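You operate a simulated robot arm through the tools that you are given. There is no shell and no other tool. Be economical: measure what you need, move in short steps, check, and stop when the job is done.

You run a simulated robot arm. Do the job below in one go: nothing can be reset, and whatever is moved stays where it is left.

## Task
Swap the collar on the post for the one on the set-up card.
Fine: old collar into the tray pocket marked COLLAR; clamp locked again; gauge arm stays out; leave ZERO; the tray stays put.

It is judged by the outcome, as a careful person would: the job done as asked, and still so three seconds after it is handed in. It fails if anything else is knocked over, pushed out of place, dropped, spilled or broken.

## Robot
A 7-joint arm with a two-finger parallel gripper, fixed in place. Base frame: the origin is at the foot of the arm, x ahead of it, y to its left, z up. Lengths are in cm, angles in degrees, forces in N, time in s.
With the tool pointing down near the work surface it reaches from about 30 to 70 cm from the base axis. Its first joint turns from -66.0 to 66.0 degrees. Payload 1.57 kg.
Tool frame: the origin (TCP) lies between the finger pads and is the grasp point; the fingertips stand 3 cm ahead of it; z points along the fingers, y is the line along which they close. The gripper opens to 11 cm. The fingers are 2.4 cm wide and 1.2 cm thick; the gripper's body (4.8 by 11.2 cm) begins 7.8 cm behind the TCP.
Orientation is told as [roll, pitch, yaw] about the base's x, y, z axes, in that order, counted from this pose: with the fingers straight down and closing along the base's y, the tool's x points along the base's -x, its y along +y and its z along -z.

## Interface
- The arm moves only by the tool play_rows. Its argument "targets" is a list of rows, each a list of 6 numbers: the shift along the tool's x, y, z in units of 20 mm (1.0 is 20 mm), then the turn, a rotation vector about the tool's x, y, z in units of 4 degrees (1.0 is 4 degrees). In form: [[dx, dy, dz, rx, ry, rz], ...]. A call has 1 to 10 rows; each row shifts and turns the commanded pose from where the row before left it, along the tool's axes as they then stand. "fingers" is the closure in counts, from 0 (fully open) to 255 (shut), set as the call begins (left out, the last holds). A call with a number of a shift or a turn outside -1 to 1 is refused whole. A row lasts 0.2 s, in which the tool goes at most 5 cm and 8.6 degrees; a call with a longer step from one row to the next is refused whole, and so is a gripper value outside its range. A pose out of reach is approached as far as the arm can. The call stops where the force on the tool passes 70 N (or 10 N more than at its start, if that is more) or the arm is blocked; 0.2 s more then pass. The fingers move at their own pace (about 10.8 cm/s each) and stop on an object; they squeeze with about 28 N. The grip force told is the motor's: it shows also when the fingers shut on nothing. Time passes only in rows, and 0.2 s behind the last, so rows that do not move let the fingers close. It gives the time, the measured TCP pose, the force on the tool (base axes), the opening and the grip force at its end, in the units of the frame above (readings bear some noise).
- Cameras (640 x 400 px; columns grow to the right, rows downward): "scene" is fixed at [17.5, -38.14, 140.78]; the picture's right is [0.87, -0.50, 0.00], its down [-0.29, -0.50, -0.82] and it looks along [0.41, 0.71, -0.58] (base axes); focal length 305 px, centre (320, 200). "wrist" rides on the gripper at [-3.6, 0, -8] in the tool frame; the picture's right is [0.00, -1.00, 0.00], its down [0.97, 0.00, -0.24] and it looks along [0.24, 0.00, 0.97] (tool axes); focal length 218 px, centre (320, 200). There is no depth. A picture from a camera that has moved, and an enlarged one, comes with that camera's place and axes in the base frame and with its lens. The place of the scene camera against the robot may be out by one fixed shift of up to 2.5 cm in any direction.
- grab_frame(camera): a new picture of that camera. No time passes.
- enlarge(camera, box): a new picture of the part [left, top, right, bottom] of that camera's present view, enlarged. No time passes.
- hand_in(): hands the job in; it is judged then, once.

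Work in short steps. Places have to be worked out from the pictures, the camera data and where the tool is seen: move nearer, look again, correct. Check each grasp and each placing, and mend what went wrong. You have 120 turns and 76 pictures in all, those below and enlarged ones among them. Open the gripper and draw the arm clear of the work before you hand the job in, unless the task says otherwise; then end with one line.

The tools are called by a JSON object that holds its "method" and its "body". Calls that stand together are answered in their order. play_rows: Moves the arm, as the interface text tells. Its arguments: {"type":"object","properties":{"targets":{"type":"array","items":{"type":"array","items":{"type":"number"}}},"fingers":{"type":"number"}},"required":["targets"]} The other tools are called the same way: grab_frame (camera) takes a picture; enlarge (camera, box) takes an enlarged picture of a part of a camera's view; hand_in () hands the job in.

At the start:

```text
t: 0.0
eef_pos: [31.73, 16.27, 119.47]
tcp_rot: [-0.1, 0.0, 0.0]
wrist_force: [-0.1, 0.0, 0.6]
grip_width: 11.0
grasp_force: 0.1
```

scene: 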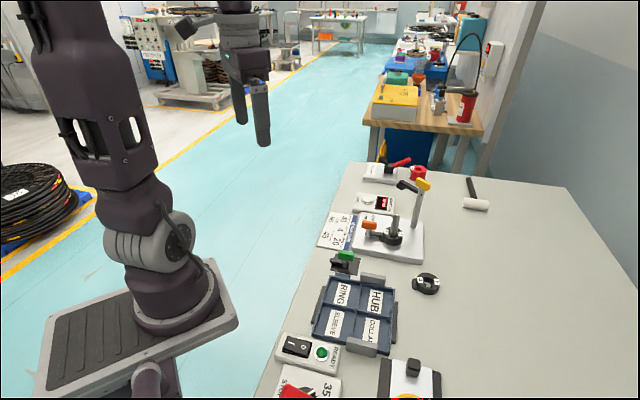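
wrist: 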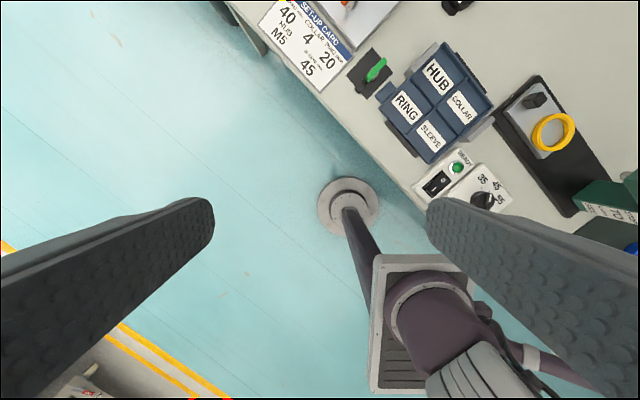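

I start by enlarging the fixture area and the bench in the scene view to identify the items.

{"method": "enlarge", "body": {"camera": "scene", "box": [310, 150, 510, 275]}}

{"method": "enlarge", "body": {"camera": "scene", "box": [260, 240, 460, 400]}}

{"method": "enlarge", "body": {"camera": "wrist", "box": [240, 0, 440, 125]}}

```text
3.20 times, centred on (410, 212) of scene
camera zoom: at [17.5, -38.14, 140.78], right [0.87, -0.5, 0.0], down [-0.29, -0.5, -0.82], along [0.41, 0.71, -0.58], focal length 976 px, centre (32, 160)
```

zoom: 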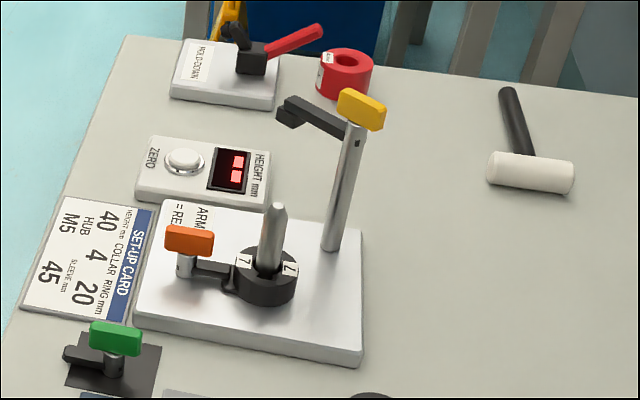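

```text
2.50 times, centred on (360, 320) of scene
camera zoom: at [17.5, -38.14, 140.78], right [0.87, -0.5, 0.0], down [-0.29, -0.5, -0.82], along [0.41, 0.71, -0.58], focal length 763 px, centre (220, -100)
```

zoom: 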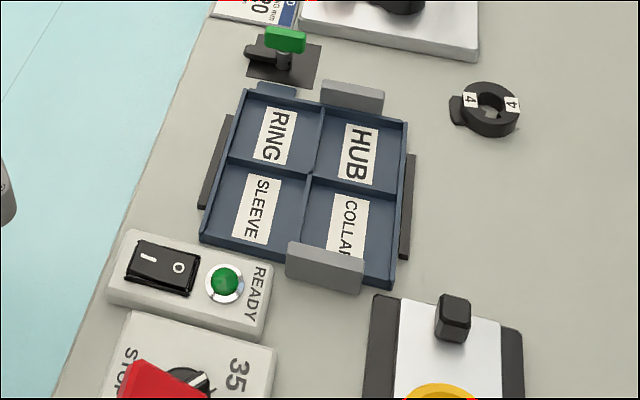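

```text
3.20 times, centred on (340, 62) of wrist
camera zoom: at [35.43, 16.28, 127.5], right [0.0, -1.0, 0.0], down [-0.97, 0.0, 0.24], along [-0.24, 0.0, -0.97], focal length 698 px, centre (256, 640)
```

zoom: 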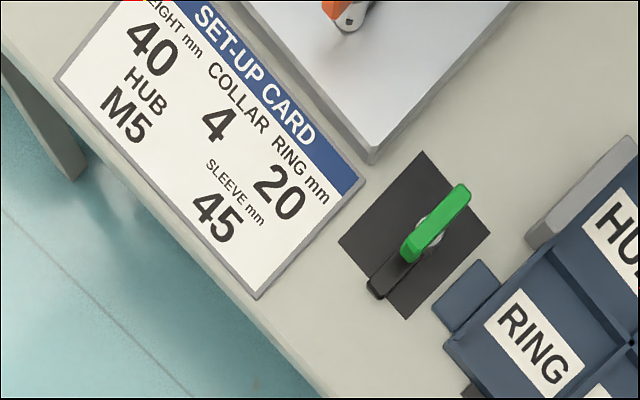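

Collar 7 sits on the post and the card asks for collar 4, which lies loose on the bench. I move over the fixture region, staying high, to look with the wrist camera.

{"method": "play_rows", "body": {"targets": [[-1, -0.7, 0, 0, 0, 0], [-1, -0.7, 0, 0, 0, 0], [-1, -0.7, 0, 0, 0, 0], [-1, -0.7, 0, 0, 0, 0], [-1, -0.7, 0, 0, 0, 0], [-1, -0.7, 0, 0, 0, 0], [-1, -0.7, 0, 0, 0, 0], [-1, -0.7, 0, 0, 0, 0], [-1, -0.7, 0, 0, 0, 0], [-1, -0.7, 0, 0, 0, 0]]}}

{"method": "grab_frame", "body": {"camera": "wrist"}}

{"method": "grab_frame", "body": {"camera": "scene"}}

```text
t: 2.2
eef_pos: [51.9, 2.32, 119.52]
tcp_rot: [0.0, 0.0, -0.1]
wrist_force: [0.5, -0.3, -0.3]
grip_width: 11.0
grasp_force: 0.1
```

```text
70 pictures are left
camera wrist: at [55.58, 2.33, 127.55], right [0.0, -1.0, 0.0], down [-0.97, 0.0, 0.24], along [-0.24, 0.0, -0.97], focal length 218 px, centre (320, 200)
```

wrist: 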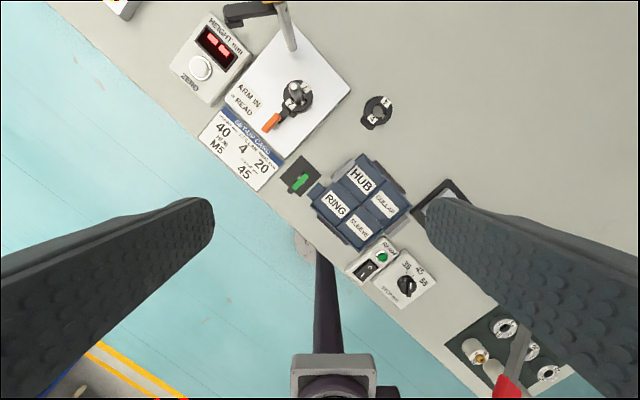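

```text
69 pictures are left
```

scene: 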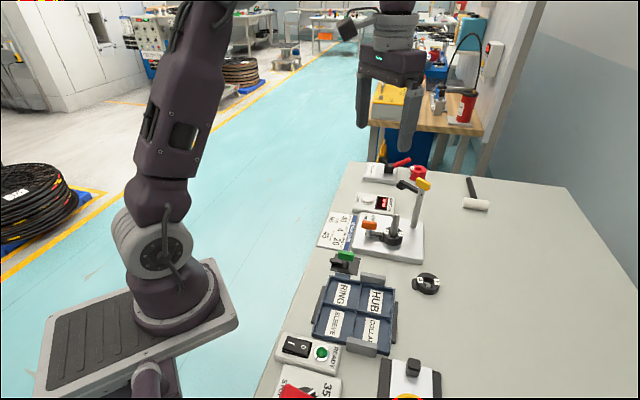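

Post about (64.4, 6.6), loose collar about (62.3, -8.8). I go lower for a detailed look, still above the gauge arm.

{"method": "play_rows", "body": {"targets": [[-1, 0.0, 1, 0, 0, 0], [-1, 0.0, 1, 0, 0, 0], [-1, 0.0, 1, 0, 0, 0], [-1, 0.0, 1, 0, 0, 0], [-0.5, 0.0, 1, 0, 0, 0]]}}

{"method": "grab_frame", "body": {"camera": "wrist"}}

{"method": "enlarge", "body": {"camera": "wrist", "box": [200, 80, 360, 200]}}

```text
t: 3.4
eef_pos: [60.82, 2.21, 109.49]
tcp_rot: [-0.1, 0.0, 0.0]
wrist_force: [0.6, 0.1, -0.1]
grip_width: 11.0
grasp_force: 0.1
```

```text
68 pictures are left
camera wrist: at [64.4, 2.23, 117.46], right [0.0, -1.0, 0.0], down [-0.97, 0.0, 0.24], along [-0.24, 0.0, -0.97], focal length 218 px, centre (320, 200)
```

wrist: 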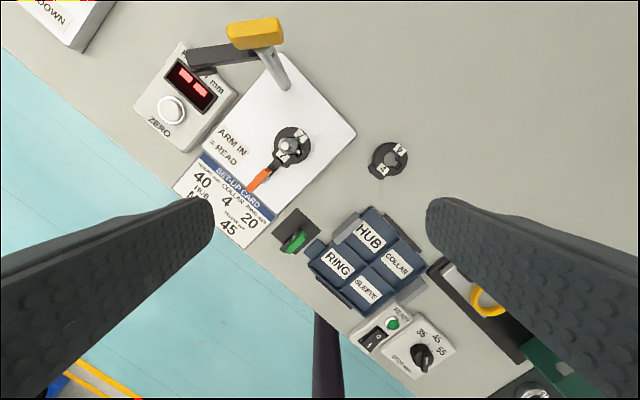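

```text
3.33 times, centred on (280, 140) of wrist
camera zoom: at [64.4, 2.23, 117.46], right [0.0, -1.0, 0.0], down [-0.97, 0.0, 0.24], along [-0.24, 0.0, -0.97], focal length 728 px, centre (453, 400)
```

zoom: 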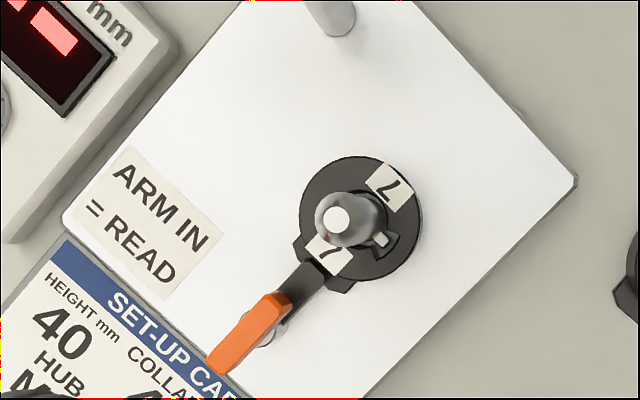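

I zoom tightly on the clamp/collar and the loose collar.

{"method": "enlarge", "body": {"camera": "wrist", "box": [240, 110, 330, 200]}}

{"method": "enlarge", "body": {"camera": "scene", "box": [350, 205, 420, 255]}}

{"method": "enlarge", "body": {"camera": "wrist", "box": [350, 120, 430, 190]}}

{"method": "enlarge", "body": {"camera": "scene", "box": [400, 260, 450, 300]}}

```text
4.44 times, centred on (285, 155) of wrist
camera zoom: at [64.4, 2.23, 117.46], right [0.0, -1.0, 0.0], down [-0.97, 0.0, 0.24], along [-0.24, 0.0, -0.97], focal length 970 px, centre (476, 400)
```

zoom: 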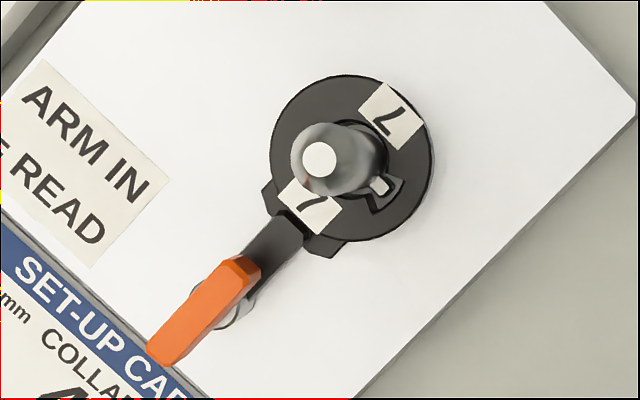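

```text
8.00 times, centred on (385, 230) of scene
camera zoom: at [17.5, -38.14, 140.77], right [0.87, -0.5, 0.0], down [-0.29, -0.5, -0.82], along [0.41, 0.71, -0.58], focal length 2441 px, centre (-200, -40)
```

zoom: 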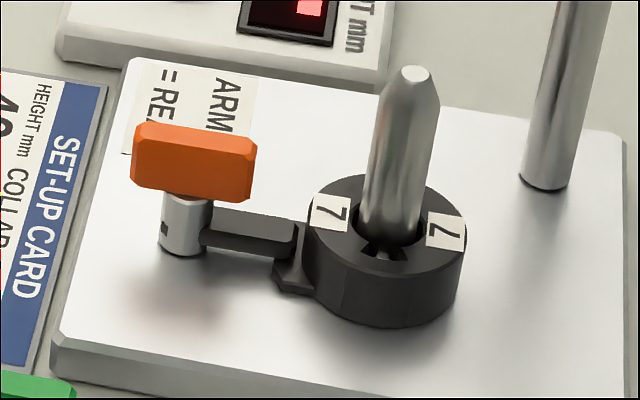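

```text
5.71 times, centred on (390, 155) of wrist
camera zoom: at [64.4, 2.23, 117.46], right [0.0, -1.0, 0.0], down [-0.97, 0.0, 0.24], along [-0.24, 0.0, -0.97], focal length 1247 px, centre (-80, 457)
```

zoom: 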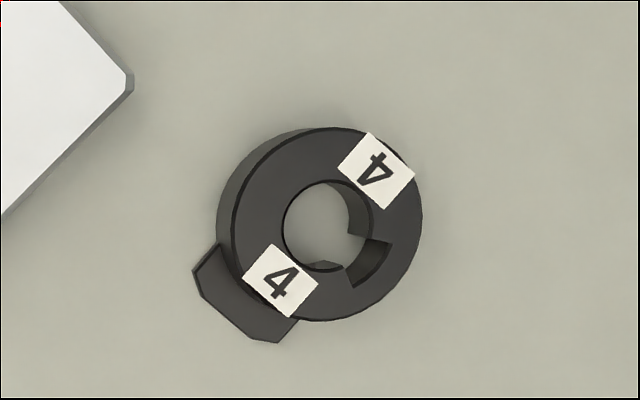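

```text
10.00 times, centred on (425, 280) of scene
camera zoom: at [17.5, -38.14, 140.77], right [0.87, -0.5, 0.0], down [-0.29, -0.5, -0.82], along [0.41, 0.71, -0.58], focal length 3051 px, centre (-730, -600)
```

zoom: 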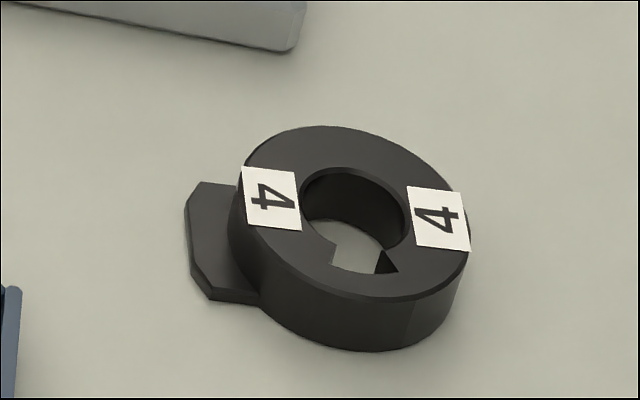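

The clamp arm presses the collar's foot tab; the orange knob is at about (59.5, 11.2) with its long axis at about -47°. I go above it and yaw the gripper so that it closes across the knob.

{"method": "play_rows", "body": {"targets": [[0.13, 0.9, 0.65, 0, 0, 0], [0.13, 0.9, 0.65, 0, 0, 0], [0.13, 0.9, 0.65, 0, 0, 0], [0.13, 0.9, 0.65, 0, 0, 0], [0.13, 0.9, 0.65, 0, 0, 0], [0, 0, 0, 0, 0, 1], [0, 0, 0, 0, 0, 1], [0, 0, 0, 0, 0, 1], [0, 0, 0, 0, 0, 1], [0, 0, 0, 0, 0, 1]]}}

{"method": "play_rows", "body": {"targets": [[0, 0, 0, 0, 0, 1], [0, 0, 0, 0, 0, 1], [0, 0, 0, 0, 0, 1], [0, 0, 0, 0, 0, 1], [0, 0, 0, 0, 0, 1], [0, 0, 0, 0, 0, 1]]}}

{"method": "grab_frame", "body": {"camera": "wrist"}}

```text
t: 5.6
eef_pos: [59.29, 11.38, 103.15]
tcp_rot: [-0.1, -0.1, -20.1]
wrist_force: [1.4, 0.3, -0.2]
grip_width: 11.01
grasp_force: 0.1
```

```text
t: 7.0
eef_pos: [59.52, 11.18, 103.07]
tcp_rot: [0.0, 0.0, -44.0]
wrist_force: [0.1, 0.6, 0.0]
grip_width: 11.01
grasp_force: 0.0
```

```text
62 pictures are left
camera wrist: at [62.14, 8.77, 111.0], right [-0.7, -0.72, 0.0], down [-0.7, 0.67, 0.24], along [-0.17, 0.17, -0.97], focal length 218 px, centre (320, 200)
```

wrist: 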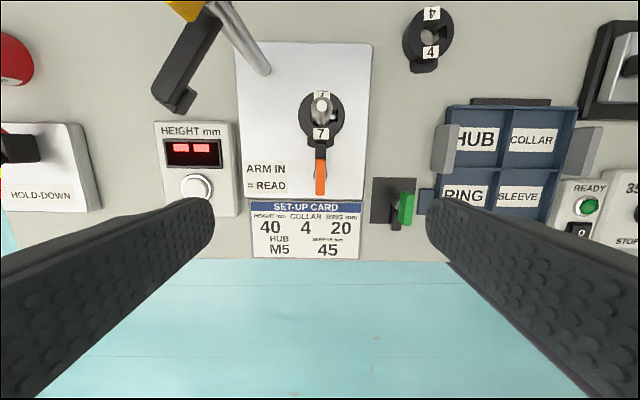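

Gripper is square with the fixture now. I zoom on the clamp knob and collar.

{"method": "enlarge", "body": {"camera": "wrist", "box": [270, 80, 370, 200]}}

```text
3.33 times, centred on (320, 140) of wrist
camera zoom: at [62.14, 8.77, 111.0], right [-0.7, -0.72, 0.0], down [-0.7, 0.67, 0.24], along [-0.17, 0.17, -0.97], focal length 728 px, centre (320, 400)
```

zoom: 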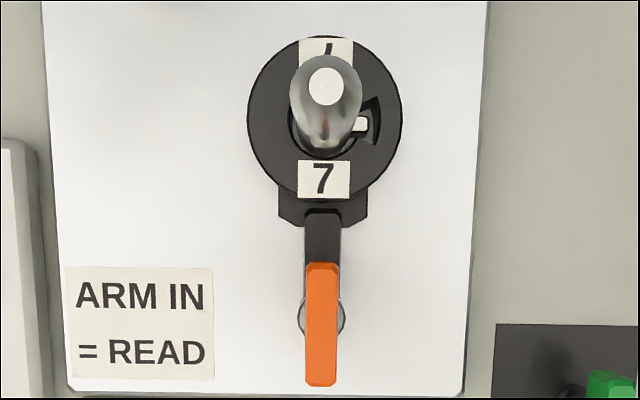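

TCP is over the pivot. I narrow the fingers to about 5 cm and descend to z≈88 for a check.

{"method": "play_rows", "body": {"fingers": 139, "targets": [[0, 0, 0, 0, 0, 0], [0, 0, 1, 0, 0, 0], [0, 0, 1, 0, 0, 0], [0, 0, 1, 0, 0, 0], [0, 0, 1, 0, 0, 0], [0, 0, 1, 0, 0, 0], [0, 0, 1, 0, 0, 0], [0, 0, 0.5, 0, 0, 0], [0, 0, 0, 0, 0, 0.25]]}}

{"method": "grab_frame", "body": {"camera": "wrist"}}

{"method": "enlarge", "body": {"camera": "scene", "box": [320, 150, 440, 260]}}

```text
t: 9.0
eef_pos: [59.46, 11.22, 90.02]
tcp_rot: [0.0, 0.1, -45.0]
wrist_force: [-0.8, 0.2, 0.1]
grip_width: 5.01
grasp_force: 0.0
```

```text
60 pictures are left
camera wrist: at [62.04, 8.71, 97.98], right [-0.71, -0.71, 0.0], down [-0.69, 0.69, 0.24], along [-0.17, 0.17, -0.97], focal length 218 px, centre (320, 200)
```

wrist: 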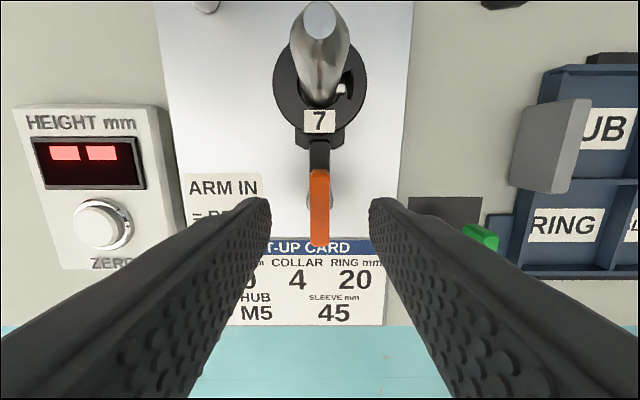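

```text
3.64 times, centred on (380, 205) of scene
camera zoom: at [17.5, -38.14, 140.78], right [0.87, -0.5, 0.0], down [-0.29, -0.5, -0.82], along [0.41, 0.71, -0.58], focal length 1110 px, centre (102, 182)
```

zoom: 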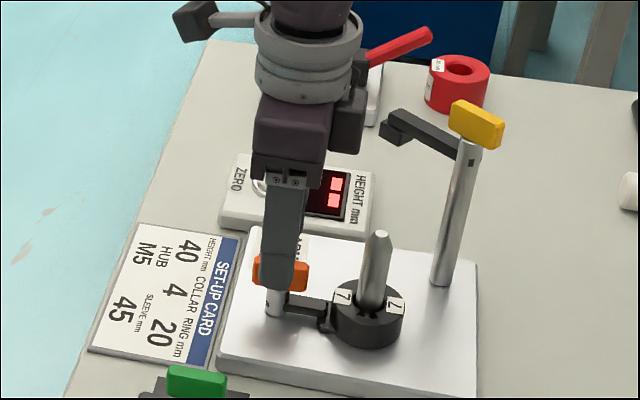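

Knob top about z 86, centred between the fingers. I lower to z≈86 and close on the knob.

{"method": "play_rows", "body": {"targets": [[0, 0, 0.7, 0, 0, 0], [0, 0, 0.7, 0, 0, 0], [0, 0, 0.6, 0, 0, 0], [0, 0, 0, 0, 0, 0]]}}

{"method": "play_rows", "body": {"fingers": 255, "targets": [[0, 0, 0, 0, 0, 0], [0, 0, 0, 0, 0, 0], [0, 0, 0, 0, 0, 0]]}}

{"method": "enlarge", "body": {"camera": "scene", "box": [340, 180, 430, 260]}}

```text
t: 10.0
eef_pos: [59.43, 11.19, 85.97]
tcp_rot: [0.0, 0.0, -45.0]
wrist_force: [0.0, 0.3, -0.1]
grip_width: 5.04
grasp_force: 0.1
```

```text
t: 10.8
eef_pos: [59.34, 11.33, 85.88]
tcp_rot: [-0.1, 0.0, -44.9]
wrist_force: [-9.4, -6.8, 2.2]
grip_width: 1.72
grasp_force: 32.2
```

```text
5.00 times, centred on (385, 220) of scene
camera zoom: at [17.47, -38.16, 140.77], right [0.87, -0.5, 0.0], down [-0.29, -0.5, -0.82], along [0.41, 0.71, -0.58], focal length 1526 px, centre (-5, 100)
```

zoom: 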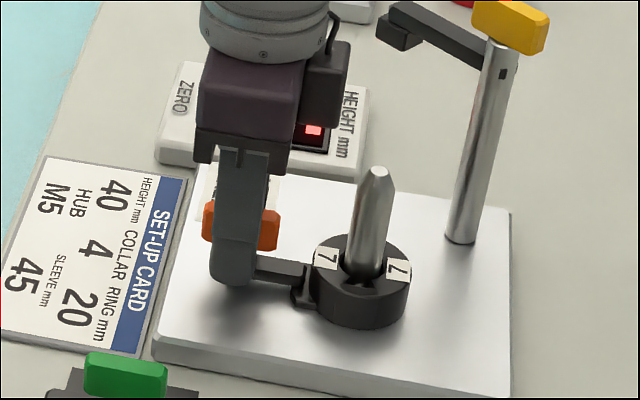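

Knob held (1.7 cm). I try turning it 12° (clockwise from above) and check whether it follows.

{"method": "play_rows", "body": {"targets": [[0, -0.04, 0, 0, 0, 0.75], [0, 0, 0, 0, 0, 0.75], [0, 0, 0, 0, 0, 0.75], [0, 0, 0, 0, 0, 0.75], [0, 0, 0, 0, 0, 0]]}}

{"method": "enlarge", "body": {"camera": "scene", "box": [340, 180, 430, 260]}}

```text
t: 12.0
eef_pos: [59.5, 11.31, 86.02]
tcp_rot: [0.0, 0.0, -56.9]
wrist_force: [2.7, 2.5, -3.7]
grip_width: 1.77
grasp_force: 32.0
```

```text
5.00 times, centred on (385, 220) of scene
camera zoom: at [17.51, -38.13, 140.78], right [0.87, -0.5, 0.0], down [-0.29, -0.5, -0.82], along [0.41, 0.71, -0.58], focal length 1526 px, centre (-5, 100)
```

zoom: 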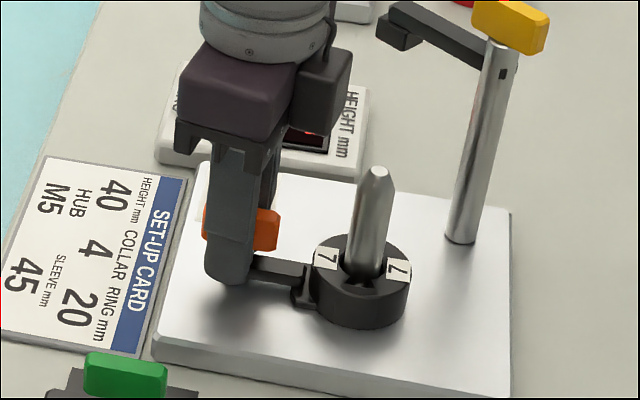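

The arm doesn't obviously seem to have moved; check with the wrist camera.

{"method": "grab_frame", "body": {"camera": "wrist"}}

```text
56 pictures are left
camera wrist: at [61.49, 8.25, 93.98], right [-0.84, -0.54, 0.0], down [-0.53, 0.81, 0.24], along [-0.13, 0.2, -0.97], focal length 218 px, centre (320, 200)
```

wrist: 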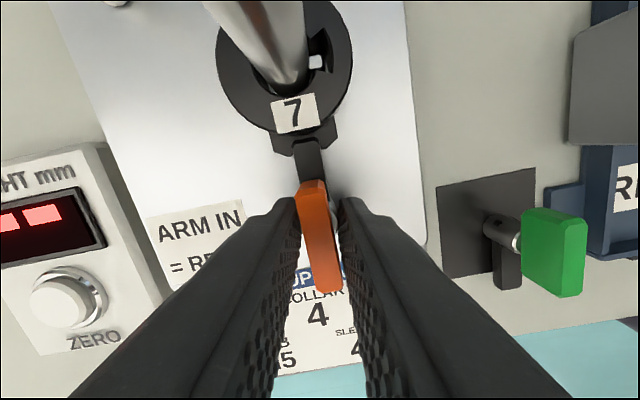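

The knob didn't follow; the fingers slipped. I turn back and try the other way by 15°.

{"method": "play_rows", "body": {"targets": [[0, 0, 0, 0, 0, -1], [0, 0, 0, 0, 0, -1], [0, 0, 0, 0, 0, -1], [0, 0, 0, 0, 0, -1], [0, 0, 0, 0, 0, -1], [0, 0, 0, 0, 0, -1], [0, 0, 0, 0, 0, -0.75], [0, 0, 0, 0, 0, 0]]}}

{"method": "grab_frame", "body": {"camera": "wrist"}}

```text
t: 13.8
eef_pos: [59.46, 11.26, 86.07]
tcp_rot: [-0.1, 0.0, -30.0]
wrist_force: [1.6, -3.6, -8.5]
grip_width: 1.72
grasp_force: 31.9
```

```text
55 pictures are left
camera wrist: at [62.62, 9.44, 93.99], right [-0.5, -0.87, 0.0], down [-0.84, 0.48, 0.24], along [-0.21, 0.12, -0.97], focal length 218 px, centre (320, 200)
```

wrist: 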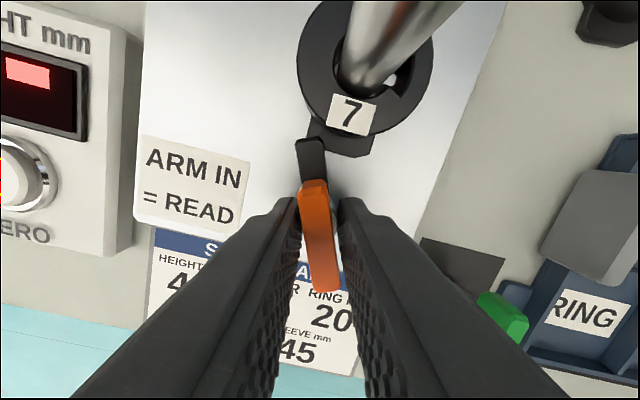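

This way the clamp arm swings off the tab. I continue turning.

{"method": "play_rows", "body": {"targets": [[0, 0, 0, 0, 0, -1], [0, 0, 0, 0, 0, -1], [0, 0, 0, 0, 0, -1], [0, 0, 0, 0, 0, -1], [0, 0, 0, 0, 0, -1], [0, 0, 0, 0, 0, -1], [0, 0, 0, 0, 0, -1], [0, 0, 0, 0, 0, -1], [0, 0, 0, 0, 0, -1], [0, 0, 0, 0, 0, -1]]}}

{"method": "play_rows", "body": {"targets": [[0, 0, 0, 0, 0, -1], [0, 0, 0, 0, 0, -1], [0, 0, 0, 0, 0, -1], [0, 0, 0, 0, 0, -1], [0, 0, 0, 0, 0, -1], [0, 0, 0, 0, 0, -1], [0, 0, 0, 0, 0, -1], [0, 0, 0, 0, 0, 0]]}}

{"method": "grab_frame", "body": {"camera": "wrist"}}

```text
t: 16.0
eef_pos: [59.48, 11.11, 86.05]
tcp_rot: [-0.1, -0.1, 10.1]
wrist_force: [1.4, -8.4, 12.5]
grip_width: 1.73
grasp_force: 32.4
```

```text
t: 17.8
eef_pos: [59.41, 11.12, 85.88]
tcp_rot: [-0.1, 0.0, 38.0]
wrist_force: [3.8, -23.2, -9.0]
grip_width: 1.7
grasp_force: 32.2
```

```text
54 pictures are left
camera wrist: at [62.32, 13.3, 93.93], right [0.62, -0.79, 0.0], down [-0.76, -0.6, 0.24], along [-0.19, -0.15, -0.97], focal length 218 px, centre (320, 200)
```

wrist: 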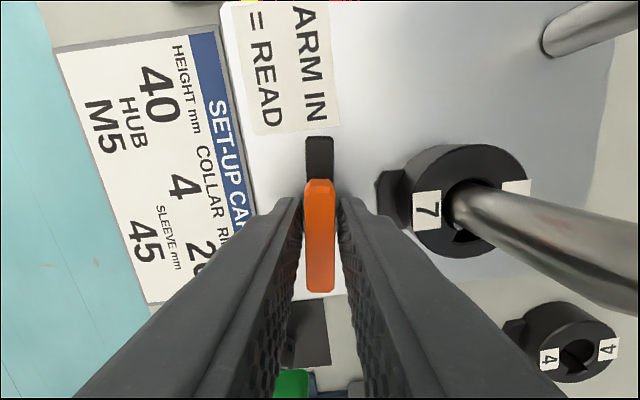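

The arm is clear of the tab. I release slightly and rise straight up.

{"method": "play_rows", "body": {"fingers": 174, "targets": [[0, 0, 0, 0, 0, 0], [0, 0, 0, 0, 0, 0], [0, 0, -0.5, 0, 0, 0], [0, 0, -1, 0, 0, 0], [0, 0, -1, 0, 0, 0], [0, 0, -1, 0, 0, 0], [0, 0, -1, 0, 0, 0], [0, 0, -1, 0, 0, 0], [0, 0, -1, 0, 0, 0], [0, 0, -1, 0, 0, 0]]}}

{"method": "grab_frame", "body": {"camera": "wrist"}}

```text
t: 20.0
eef_pos: [59.34, 11.25, 100.99]
tcp_rot: [0.0, 0.1, 38.0]
wrist_force: [-0.2, 0.6, 0.3]
grip_width: 3.52
grasp_force: 0.0
```

```text
53 pictures are left
camera wrist: at [62.27, 13.5, 108.99], right [0.62, -0.79, 0.0], down [-0.76, -0.6, 0.24], along [-0.19, -0.15, -0.97], focal length 218 px, centre (320, 200)
```

wrist: 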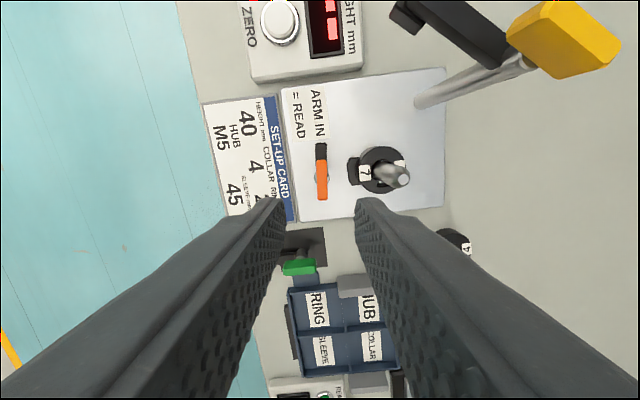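

Clamp is open. Before grasping I measure the tray pocket depth/size, and the collar height, in the scene view.

{"method": "enlarge", "body": {"camera": "scene", "box": [300, 260, 410, 360]}}

{"method": "enlarge", "body": {"camera": "scene", "box": [350, 200, 430, 260]}}

```text
4.00 times, centred on (355, 310) of scene
camera zoom: at [17.5, -38.14, 140.78], right [0.87, -0.5, 0.0], down [-0.29, -0.5, -0.82], along [0.41, 0.71, -0.58], focal length 1221 px, centre (180, -240)
```

zoom: 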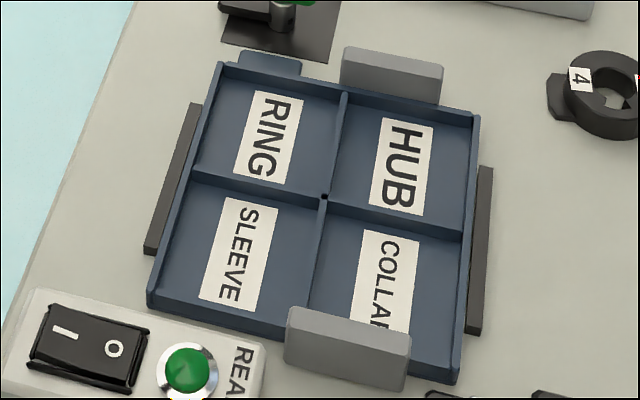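

```text
6.67 times, centred on (390, 230) of scene
camera zoom: at [17.5, -38.14, 140.78], right [0.87, -0.5, 0.0], down [-0.29, -0.5, -0.82], along [0.41, 0.71, -0.58], focal length 2034 px, centre (-147, 0)
```

zoom: 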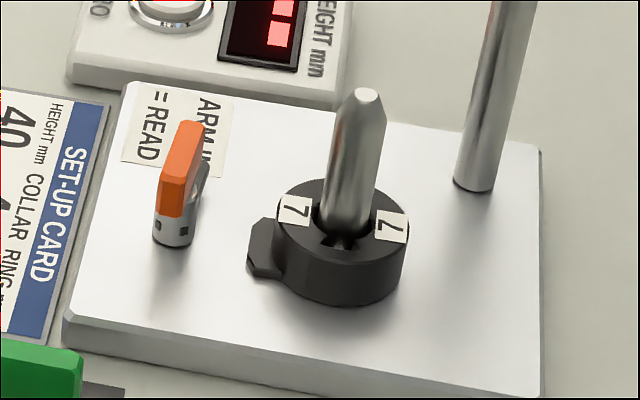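

Pocket depth is about 1 cm, collar about 2.3 cm high; so I'll grip only the top ~1.2 cm of the collar, and turn at the tray so the fingers miss the grey blocks. First, move over the post with yaw -30.

{"method": "play_rows", "body": {"targets": [[0, 0, -0.2, 0, 0, 1], [0, 0, -0.2, 0, 0, 1], [0, 0, -0.2, 0, 0, 1], [0, 0, -0.2, 0, 0, 1], [0, 0, -0.2, 0, 0, 1], [0, 0, 0, 0, 0, 1], [0, 0, 0, 0, 0, 1], [0, 0, 0, 0, 0, 1], [0, 0, 0, 0, 0, 1], [0, 0, 0, 0, 0, 1]]}}

{"method": "play_rows", "body": {"fingers": 70, "targets": [[0, 0, 0, 0, 0, 1], [0, 0, 0, 0, 0, 1], [0, 0, 0, 0, 0, 1], [0, 0, 0, 0, 0, 1], [0, 0, 0, 0, 0, 1], [0, 0, 0, 0, 0, 1], [0, 0, 0, 0, 0, 1], [-0.9, -0.2, 0, 0, 0, 0], [-0.9, -0.2, 0, 0, 0, 0], [-0.8, -0.2, 0, 0, 0, 0]]}}

{"method": "play_rows", "body": {"targets": [[-0.82, -0.22, 0, 0, 0, 0], [0, 0, 0, 0, 0, 0]]}}

{"method": "grab_frame", "body": {"camera": "wrist"}}

```text
t: 22.2
eef_pos: [59.29, 11.35, 103.07]
tcp_rot: [0.0, 0.0, -2.0]
wrist_force: [-0.4, 0.5, 0.1]
grip_width: 3.49
grasp_force: 0.0
```

```text
t: 24.4
eef_pos: [63.19, 7.47, 103.03]
tcp_rot: [0.0, 0.0, -29.9]
wrist_force: [-0.4, -0.8, 0.5]
grip_width: 7.97
grasp_force: 0.1
```

```text
t: 25.0
eef_pos: [64.28, 6.38, 103.23]
tcp_rot: [0.0, 0.1, -30.0]
wrist_force: [-0.9, 0.1, -0.1]
grip_width: 7.99
grasp_force: 0.0
```

```text
50 pictures are left
camera wrist: at [67.56, 4.55, 111.09], right [-0.5, -0.87, 0.0], down [-0.84, 0.49, 0.24], along [-0.21, 0.12, -0.97], focal length 218 px, centre (320, 200)
```

wrist: 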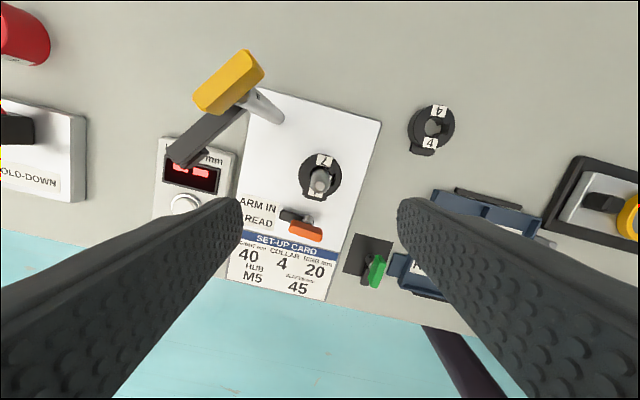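

Zoom on the collar to refine the alignment.

{"method": "enlarge", "body": {"camera": "wrist", "box": [270, 130, 370, 230]}}

{"method": "enlarge", "body": {"camera": "wrist", "box": [390, 90, 470, 170]}}

```text
4.00 times, centred on (320, 180) of wrist
camera zoom: at [67.56, 4.55, 111.09], right [-0.5, -0.87, 0.0], down [-0.84, 0.49, 0.24], along [-0.21, 0.12, -0.97], focal length 873 px, centre (320, 280)
```

zoom: 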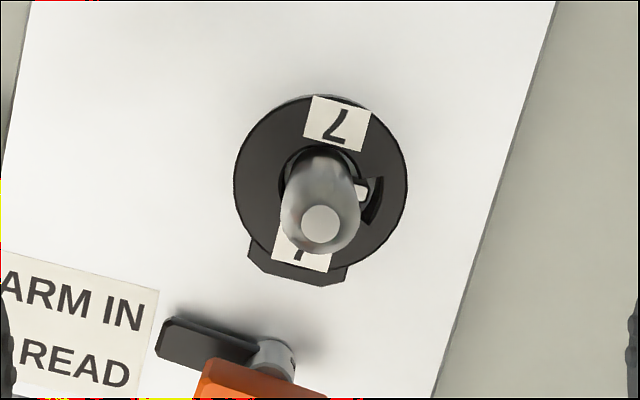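

```text
5.00 times, centred on (430, 130) of wrist
camera zoom: at [67.56, 4.55, 111.09], right [-0.5, -0.87, 0.0], down [-0.84, 0.49, 0.24], along [-0.21, 0.12, -0.97], focal length 1091 px, centre (-230, 550)
```

zoom: 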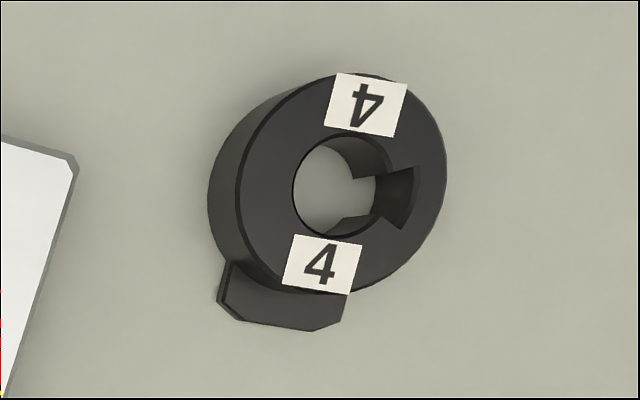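

Aligned within 0.1 cm. Collar 4's orientation matches collar 7's already. I descend so the tips reach z≈87.5 and look.

{"method": "play_rows", "body": {"targets": [[0, 0, 1, 0, 0, 0], [0, 0, 1, 0, 0, 0], [0, 0, 1, 0, 0, 0], [0, 0, 1, 0, 0, 0], [0, 0, 1, 0, 0, 0], [0, 0, 1, 0, 0, 0], [0, 0, 0.5, 0, 0, 0], [0, 0, 0, 0, 0, 0]]}}

{"method": "grab_frame", "body": {"camera": "wrist"}}

{"method": "enlarge", "body": {"camera": "scene", "box": [340, 160, 440, 260]}}

```text
t: 26.8
eef_pos: [64.51, 6.39, 89.97]
tcp_rot: [0.0, -0.1, -30.1]
wrist_force: [0.4, 0.1, -1.0]
grip_width: 7.96
grasp_force: 0.1
```

```text
47 pictures are left
camera wrist: at [67.73, 4.64, 97.96], right [-0.5, -0.87, 0.0], down [-0.84, 0.49, 0.24], along [-0.21, 0.12, -0.97], focal length 218 px, centre (320, 200)
```

wrist: 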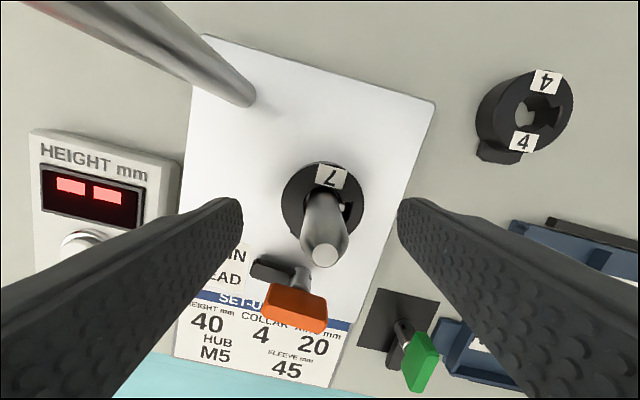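

```text
4.00 times, centred on (390, 210) of scene
camera zoom: at [17.5, -38.14, 140.78], right [0.87, -0.5, 0.0], down [-0.29, -0.5, -0.82], along [0.41, 0.71, -0.58], focal length 1221 px, centre (40, 160)
```

zoom: 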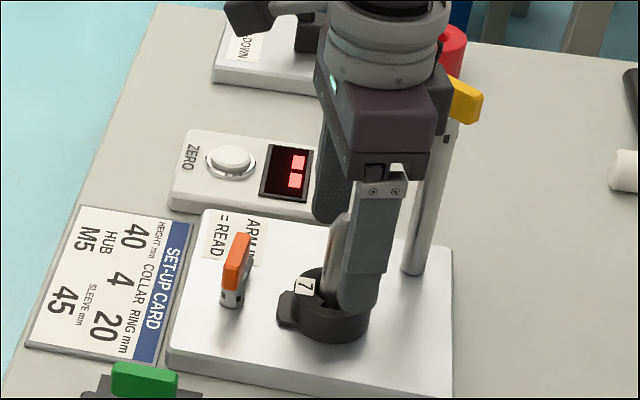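

Post top ≈ 91, collar top ≈ 83.6; lateral offset about 0.2 cm to the right. I correct, lower to TCP 85.6 (tips about 1 cm below the collar top), and close.

{"method": "play_rows", "body": {"targets": [[0.05, -0.1, 0.7, 0, 0, 0], [0, 0, 0.7, 0, 0, 0], [0, 0, 0.5, 0, 0, 0], [0, 0, 0.28, 0, 0, 0], [0, 0, 0, 0, 0, 0]]}}

{"method": "play_rows", "body": {"fingers": 255, "targets": [[0, 0, 0, 0, 0, 0], [0, 0, 0, 0, 0, 0], [0, 0, 0, 0, 0, 0]]}}

{"method": "enlarge", "body": {"camera": "scene", "box": [350, 180, 430, 260]}}

```text
t: 28.0
eef_pos: [64.36, 6.34, 85.62]
tcp_rot: [0.0, 0.0, -29.9]
wrist_force: [-0.4, 0.0, -0.3]
grip_width: 7.97
grasp_force: 0.1
```

```text
t: 28.8
eef_pos: [64.31, 6.32, 85.61]
tcp_rot: [0.0, 0.0, -30.0]
wrist_force: [0.0, 0.3, -0.2]
grip_width: 5.34
grasp_force: 28.1
```

```text
5.00 times, centred on (390, 220) of scene
camera zoom: at [17.5, -38.14, 140.78], right [0.87, -0.5, 0.0], down [-0.29, -0.5, -0.82], along [0.41, 0.71, -0.58], focal length 1526 px, centre (-30, 100)
```

zoom: 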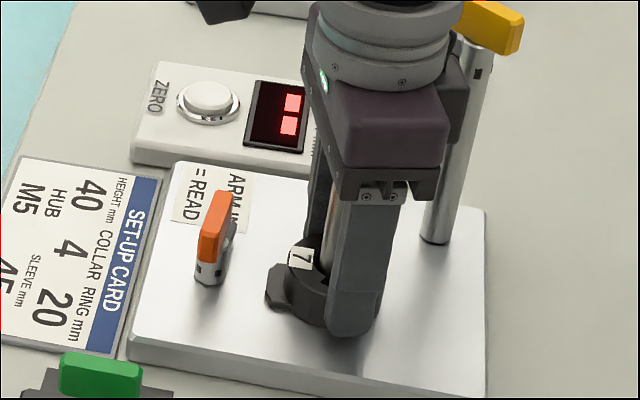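

Gripped at 5.34 cm with no side load. I lift straight up about 11 cm off the post.

{"method": "play_rows", "body": {"targets": [[0, 0, -0.3, 0, 0, 0], [0, 0, -0.7, 0, 0, 0], [0, 0, -0.8, 0, 0, 0], [0, 0, -0.8, 0, 0, 0], [0, 0, -0.8, 0, 0, 0], [0, 0, -0.8, 0, 0, 0], [0, 0, -0.8, 0, 0, 0], [0, 0, -0.8, 0, 0, 0], [0, 0, 0, 0, 0, 0]]}}

{"method": "enlarge", "body": {"camera": "scene", "box": [350, 140, 450, 260]}}

{"method": "grab_frame", "body": {"camera": "wrist"}}

```text
t: 30.8
eef_pos: [64.36, 6.39, 97.29]
tcp_rot: [0.0, 0.1, -30.0]
wrist_force: [0.1, 0.4, -0.6]
grip_width: 5.36
grasp_force: 28.1
```

```text
3.33 times, centred on (400, 200) of scene
camera zoom: at [17.5, -38.14, 140.77], right [0.87, -0.5, 0.0], down [-0.29, -0.5, -0.82], along [0.41, 0.71, -0.58], focal length 1017 px, centre (53, 200)
```

zoom: 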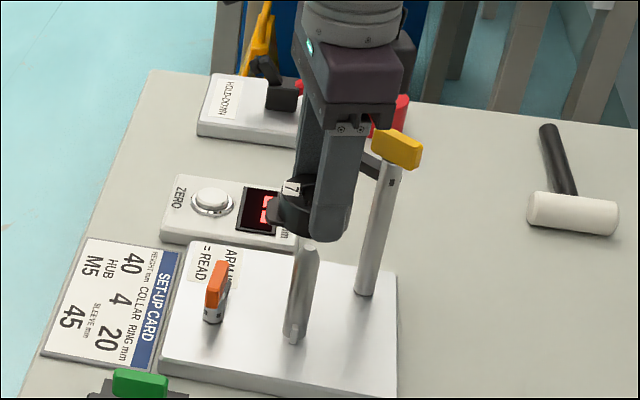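

```text
43 pictures are left
camera wrist: at [67.49, 4.63, 105.25], right [-0.5, -0.87, 0.0], down [-0.84, 0.49, 0.24], along [-0.21, 0.12, -0.97], focal length 218 px, centre (320, 200)
```

wrist: 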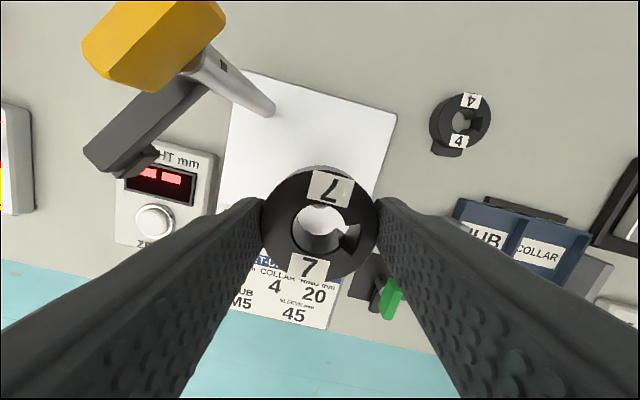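

The collar top is about 1.4 cm below the TCP, meaning the tips sit low on it. To clear the tray walls later, I lower it back on the post and regrip higher.

{"method": "play_rows", "body": {"targets": [[0, 0, 0.8, 0, 0, 0], [0, 0, 0.8, 0, 0, 0], [0, 0, 0.8, 0, 0, 0], [0, 0, 0.8, 0, 0, 0], [0, 0, 0.8, 0, 0, 0], [0, 0, 0.8, 0, 0, 0], [0, 0, 0.5, 0, 0, 0], [0, 0, 0.3, 0, 0, 0], [0, 0, 0.15, 0, 0, 0], [0, 0, 0, 0, 0, 0]]}}

```text
t: 33.0
eef_pos: [64.43, 6.23, 85.78]
tcp_rot: [-0.1, -0.2, -30.1]
wrist_force: [-0.6, 0.1, -1.0]
grip_width: 5.36
grasp_force: 28.0
```

It slid down cleanly to z 85.8. I open slightly, rise 0.6 cm and close again.

{"method": "play_rows", "body": {"fingers": 115, "targets": [[0, 0, 0, 0, 0, 0], [0, 0, 0, 0, 0, 0], [0, 0, -0.15, 0, 0, 0], [0, 0, -0.15, 0, 0, 0], [0, 0, 0, 0, 0, 0]]}}

{"method": "play_rows", "body": {"fingers": 255, "targets": [[0, 0, 0, 0, 0, 0], [0, 0, 0, 0, 0, 0], [0, 0, 0, 0, 0, 0]]}}

{"method": "play_rows", "body": {"targets": [[0, 0, -0.3, 0, 0, 0], [0, 0, -0.7, 0, 0, 0], [0, 0, -0.8, 0, 0, 0], [0, 0, -0.8, 0, 0, 0], [0, 0, -0.8, 0, 0, 0], [0, 0, -0.8, 0, 0, 0], [0, 0, -0.8, 0, 0, 0], [0, 0, -0.8, 0, 0, 0], [0, 0, -0.5, 0, 0, 0], [0, 0, 0, 0, 0, 0]]}}

{"method": "grab_frame", "body": {"camera": "wrist"}}

```text
t: 34.2
eef_pos: [64.35, 6.28, 86.42]
tcp_rot: [0.1, 0.0, -30.0]
wrist_force: [0.1, 0.1, -0.1]
grip_width: 6.05
grasp_force: 0.0
```

```text
t: 35.0
eef_pos: [64.39, 6.3, 86.23]
tcp_rot: [-0.1, 0.1, -30.1]
wrist_force: [-0.3, -0.2, 0.9]
grip_width: 5.34
grasp_force: 28.2
```

```text
t: 37.2
eef_pos: [64.38, 6.11, 99.02]
tcp_rot: [0.0, -0.1, -30.0]
wrist_force: [-0.2, -0.8, -1.3]
grip_width: 5.36
grasp_force: 28.4
```

```text
42 pictures are left
camera wrist: at [67.56, 4.39, 106.99], right [-0.5, -0.87, 0.0], down [-0.84, 0.49, 0.24], along [-0.21, 0.12, -0.97], focal length 218 px, centre (320, 200)
```

wrist: 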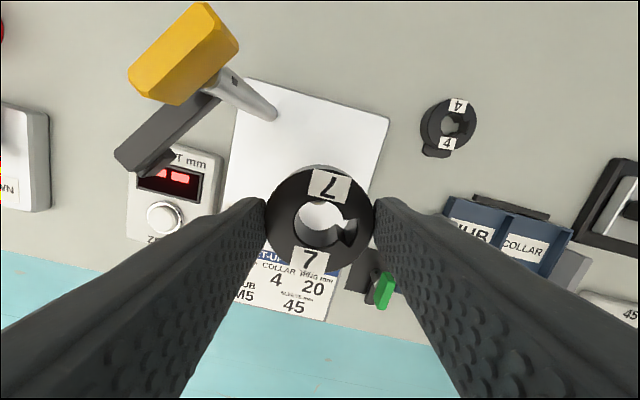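

Tips are now about 1.07 cm below the collar top. I carry it toward the tray (about (43, -12)) at height.

{"method": "play_rows", "body": {"targets": [[0.35, -1, 0, 0, 0, 0], [0.35, -1, 0, 0, 0, 0], [0.35, -1, 0, 0, 0, 0], [0.35, -1, 0, 0, 0, 0], [0.35, -1, 0, 0, 0, 0], [0.35, -1, 0, 0, 0, 0], [0.35, -1, 0, 0, 0, 0], [0.35, -1, 0, 0, 0, 0], [0.35, -1, 0, 0, 0, 0], [0.35, -1, 0, 0, 0, 0]]}}

{"method": "play_rows", "body": {"targets": [[0.35, -1, 0, 0, 0, 0], [0.35, -1, 0, 0, 0, 0], [0, 0, 0, 0, 0, -1], [0, 0, 0, 0, 0, -1], [0, 0, 0, 0, 0, -1], [0, 0, 0, 0, 0, -1], [0, 0, 0, 0, 0, -1], [0, 0, 0, 0, 0, -1], [0, 0, 0, 0, 0, -1], [0, 0, 0, 0, 0, -1]]}}

{"method": "play_rows", "body": {"targets": [[0, 0, 0, 0, 0, -1], [0, 0, 0, 0, 0, -1], [0, 0, 0, 0, 0, -1], [0, 0, 0, 0, 0, -1], [0, 0, 0, 0, 0, -1], [0, 0, 0, 0, 0, -1], [0, 0, 0, 0, 0, -1], [0, 0, 0, 0, 0, -1], [0, 0, 0, 0, 0, -1], [0, 0, 0, 0, 0, -1]]}}

{"method": "grab_frame", "body": {"camera": "wrist"}}

```text
t: 39.4
eef_pos: [48.3, -7.45, 98.99]
tcp_rot: [0.0, 0.0, -30.0]
wrist_force: [0.3, -1.3, -1.7]
grip_width: 5.33
grasp_force: 28.1
```

```text
t: 41.6
eef_pos: [44.95, -10.34, 99.05]
tcp_rot: [0.0, 0.0, 2.1]
wrist_force: [0.2, 0.7, -1.0]
grip_width: 5.34
grasp_force: 27.8
```

```text
t: 43.8
eef_pos: [45.16, -10.33, 98.87]
tcp_rot: [0.0, 0.0, 42.1]
wrist_force: [0.2, -0.7, -1.3]
grip_width: 5.32
grasp_force: 28.6
```

```text
41 pictures are left
camera wrist: at [47.82, -7.88, 106.89], right [0.67, -0.74, 0.0], down [-0.72, -0.65, 0.24], along [-0.18, -0.16, -0.97], focal length 218 px, centre (320, 200)
```

wrist: 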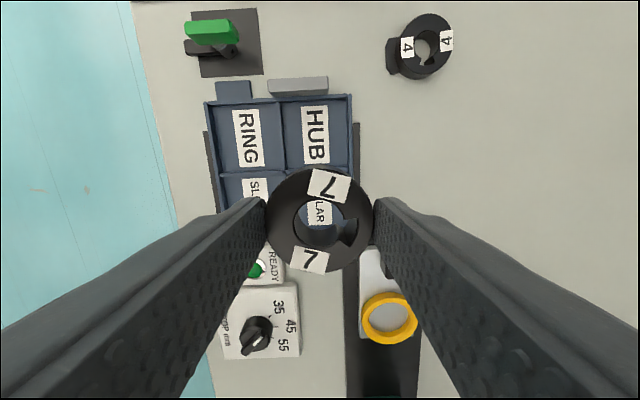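

Tray edges are well aligned at this yaw; COLLAR pocket centre is about (42.3, -12.3). I shift over it (allowing for the tab pointing down-image) and lower to z≈88.

{"method": "play_rows", "body": {"targets": [[0.75, 0.1, 0, 0, 0, -0.5], [0.75, 0.1, 0, 0, 0, 0], [0, 0, 0.8, 0, 0, 0], [0, 0, 0.8, 0, 0, 0], [0, 0, 0.8, 0, 0, 0], [0, 0, 0.8, 0, 0, 0], [0, 0, 0.8, 0, 0, 0], [0, 0, 0.8, 0, 0, 0], [0, 0, 0.5, 0, 0, 0], [0, 0, 0, 0, 0, 0]]}}

{"method": "grab_frame", "body": {"camera": "wrist"}}

{"method": "enlarge", "body": {"camera": "scene", "box": [300, 240, 420, 370]}}

```text
t: 46.0
eef_pos: [42.58, -12.08, 88.37]
tcp_rot: [0.1, 0.1, 44.0]
wrist_force: [0.4, 0.1, -1.1]
grip_width: 5.33
grasp_force: 27.8
```

```text
40 pictures are left
camera wrist: at [45.19, -9.59, 96.32], right [0.69, -0.72, 0.0], down [-0.7, -0.67, 0.24], along [-0.17, -0.17, -0.97], focal length 218 px, centre (320, 200)
```

wrist: 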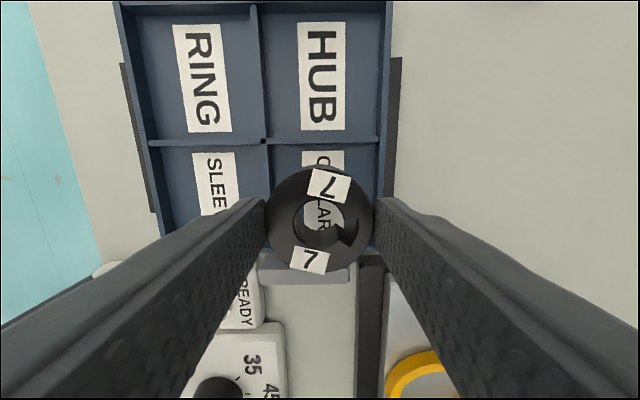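

```text
3.08 times, centred on (360, 305) of scene
camera zoom: at [17.5, -38.14, 140.77], right [0.87, -0.5, 0.0], down [-0.29, -0.5, -0.82], along [0.41, 0.71, -0.58], focal length 939 px, centre (197, -123)
```

zoom: 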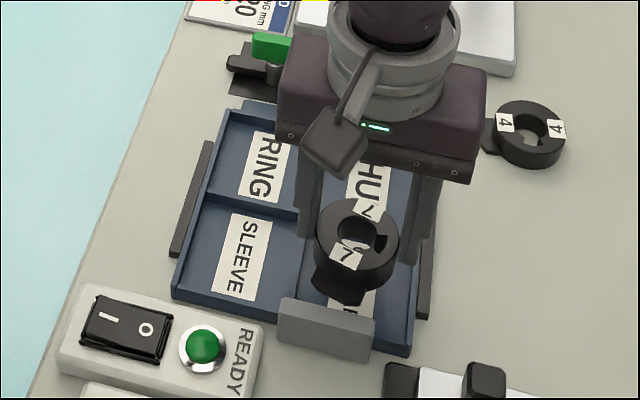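

Well placed; I shift 0.4 cm up-image and 0.2 right, then lower to z≈85.4 and check.

{"method": "play_rows", "body": {"targets": [[-0.2, -0.1, 0, 0, 0, 0], [0, 0, 0.5, 0, 0, 0], [0, 0, 0.5, 0, 0, 0], [0, 0, 0.4, 0, 0, 0], [0, 0, 0, 0, 0, 0]]}}

{"method": "enlarge", "body": {"camera": "scene", "box": [320, 270, 410, 360]}}

{"method": "grab_frame", "body": {"camera": "wrist"}}

```text
t: 47.2
eef_pos: [43.03, -12.06, 85.55]
tcp_rot: [0.0, 0.0, 44.0]
wrist_force: [0.8, 0.1, -1.7]
grip_width: 5.33
grasp_force: 27.4
```

```text
4.44 times, centred on (365, 315) of scene
camera zoom: at [17.5, -38.14, 140.77], right [0.87, -0.5, 0.0], down [-0.29, -0.5, -0.82], along [0.41, 0.71, -0.58], focal length 1356 px, centre (120, -311)
```

zoom: 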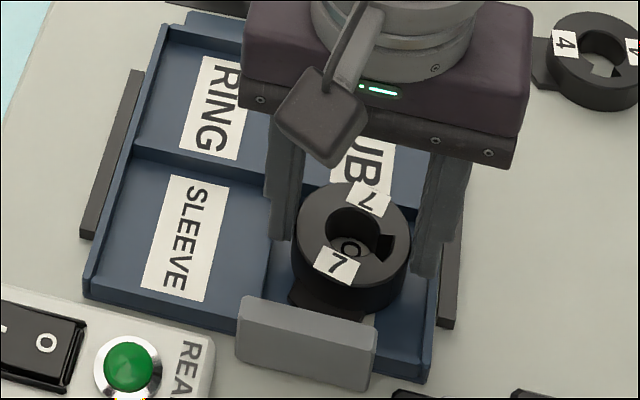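

```text
37 pictures are left
camera wrist: at [45.71, -9.45, 93.51], right [0.69, -0.72, 0.0], down [-0.7, -0.67, 0.24], along [-0.17, -0.17, -0.97], focal length 218 px, centre (320, 200)
```

wrist: 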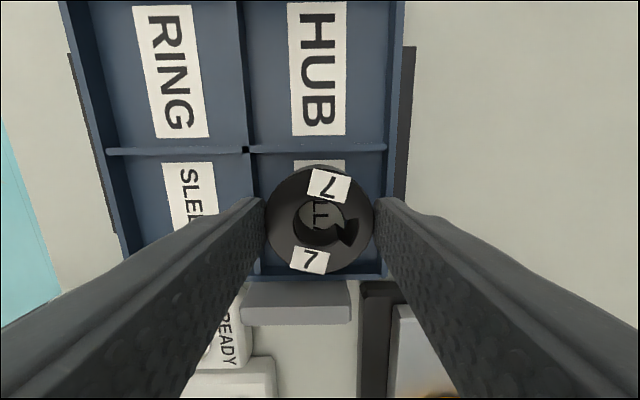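

Centred in the pocket. I lower gently in small steps, watching the vertical force.

{"method": "play_rows", "body": {"targets": [[0, 0, 0.15, 0, 0, 0], [0, 0, 0.15, 0, 0, 0], [0, 0, 0, 0, 0, 0]]}}

{"method": "play_rows", "body": {"targets": [[0, 0, 0.1, 0, 0, 0], [0, 0, 0, 0, 0, 0]]}}

{"method": "enlarge", "body": {"camera": "scene", "box": [320, 270, 410, 360]}}

```text
t: 48.0
eef_pos: [43.13, -11.99, 85.01]
tcp_rot: [0.1, 0.0, 43.9]
wrist_force: [-1.8, 1.8, 8.3]
grip_width: 5.34
grasp_force: 27.5
```

```text
t: 48.6
eef_pos: [43.1, -11.94, 84.71]
tcp_rot: [-0.1, -0.1, 44.0]
wrist_force: [-1.5, 0.1, 17.7]
grip_width: 5.33
grasp_force: 27.7
```

```text
4.44 times, centred on (365, 315) of scene
camera zoom: at [17.47, -38.13, 140.78], right [0.87, -0.5, 0.0], down [-0.29, -0.5, -0.82], along [0.41, 0.71, -0.58], focal length 1356 px, centre (120, -311)
```

zoom: 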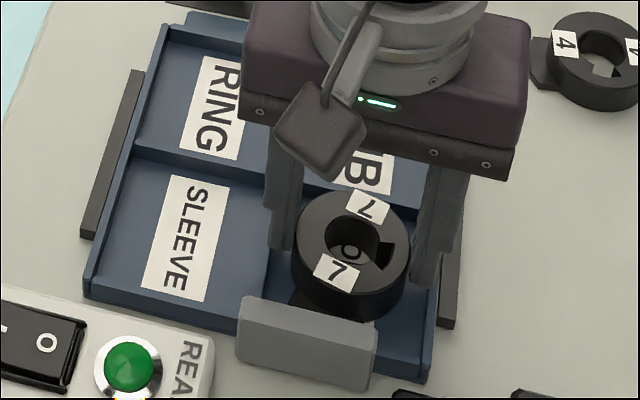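

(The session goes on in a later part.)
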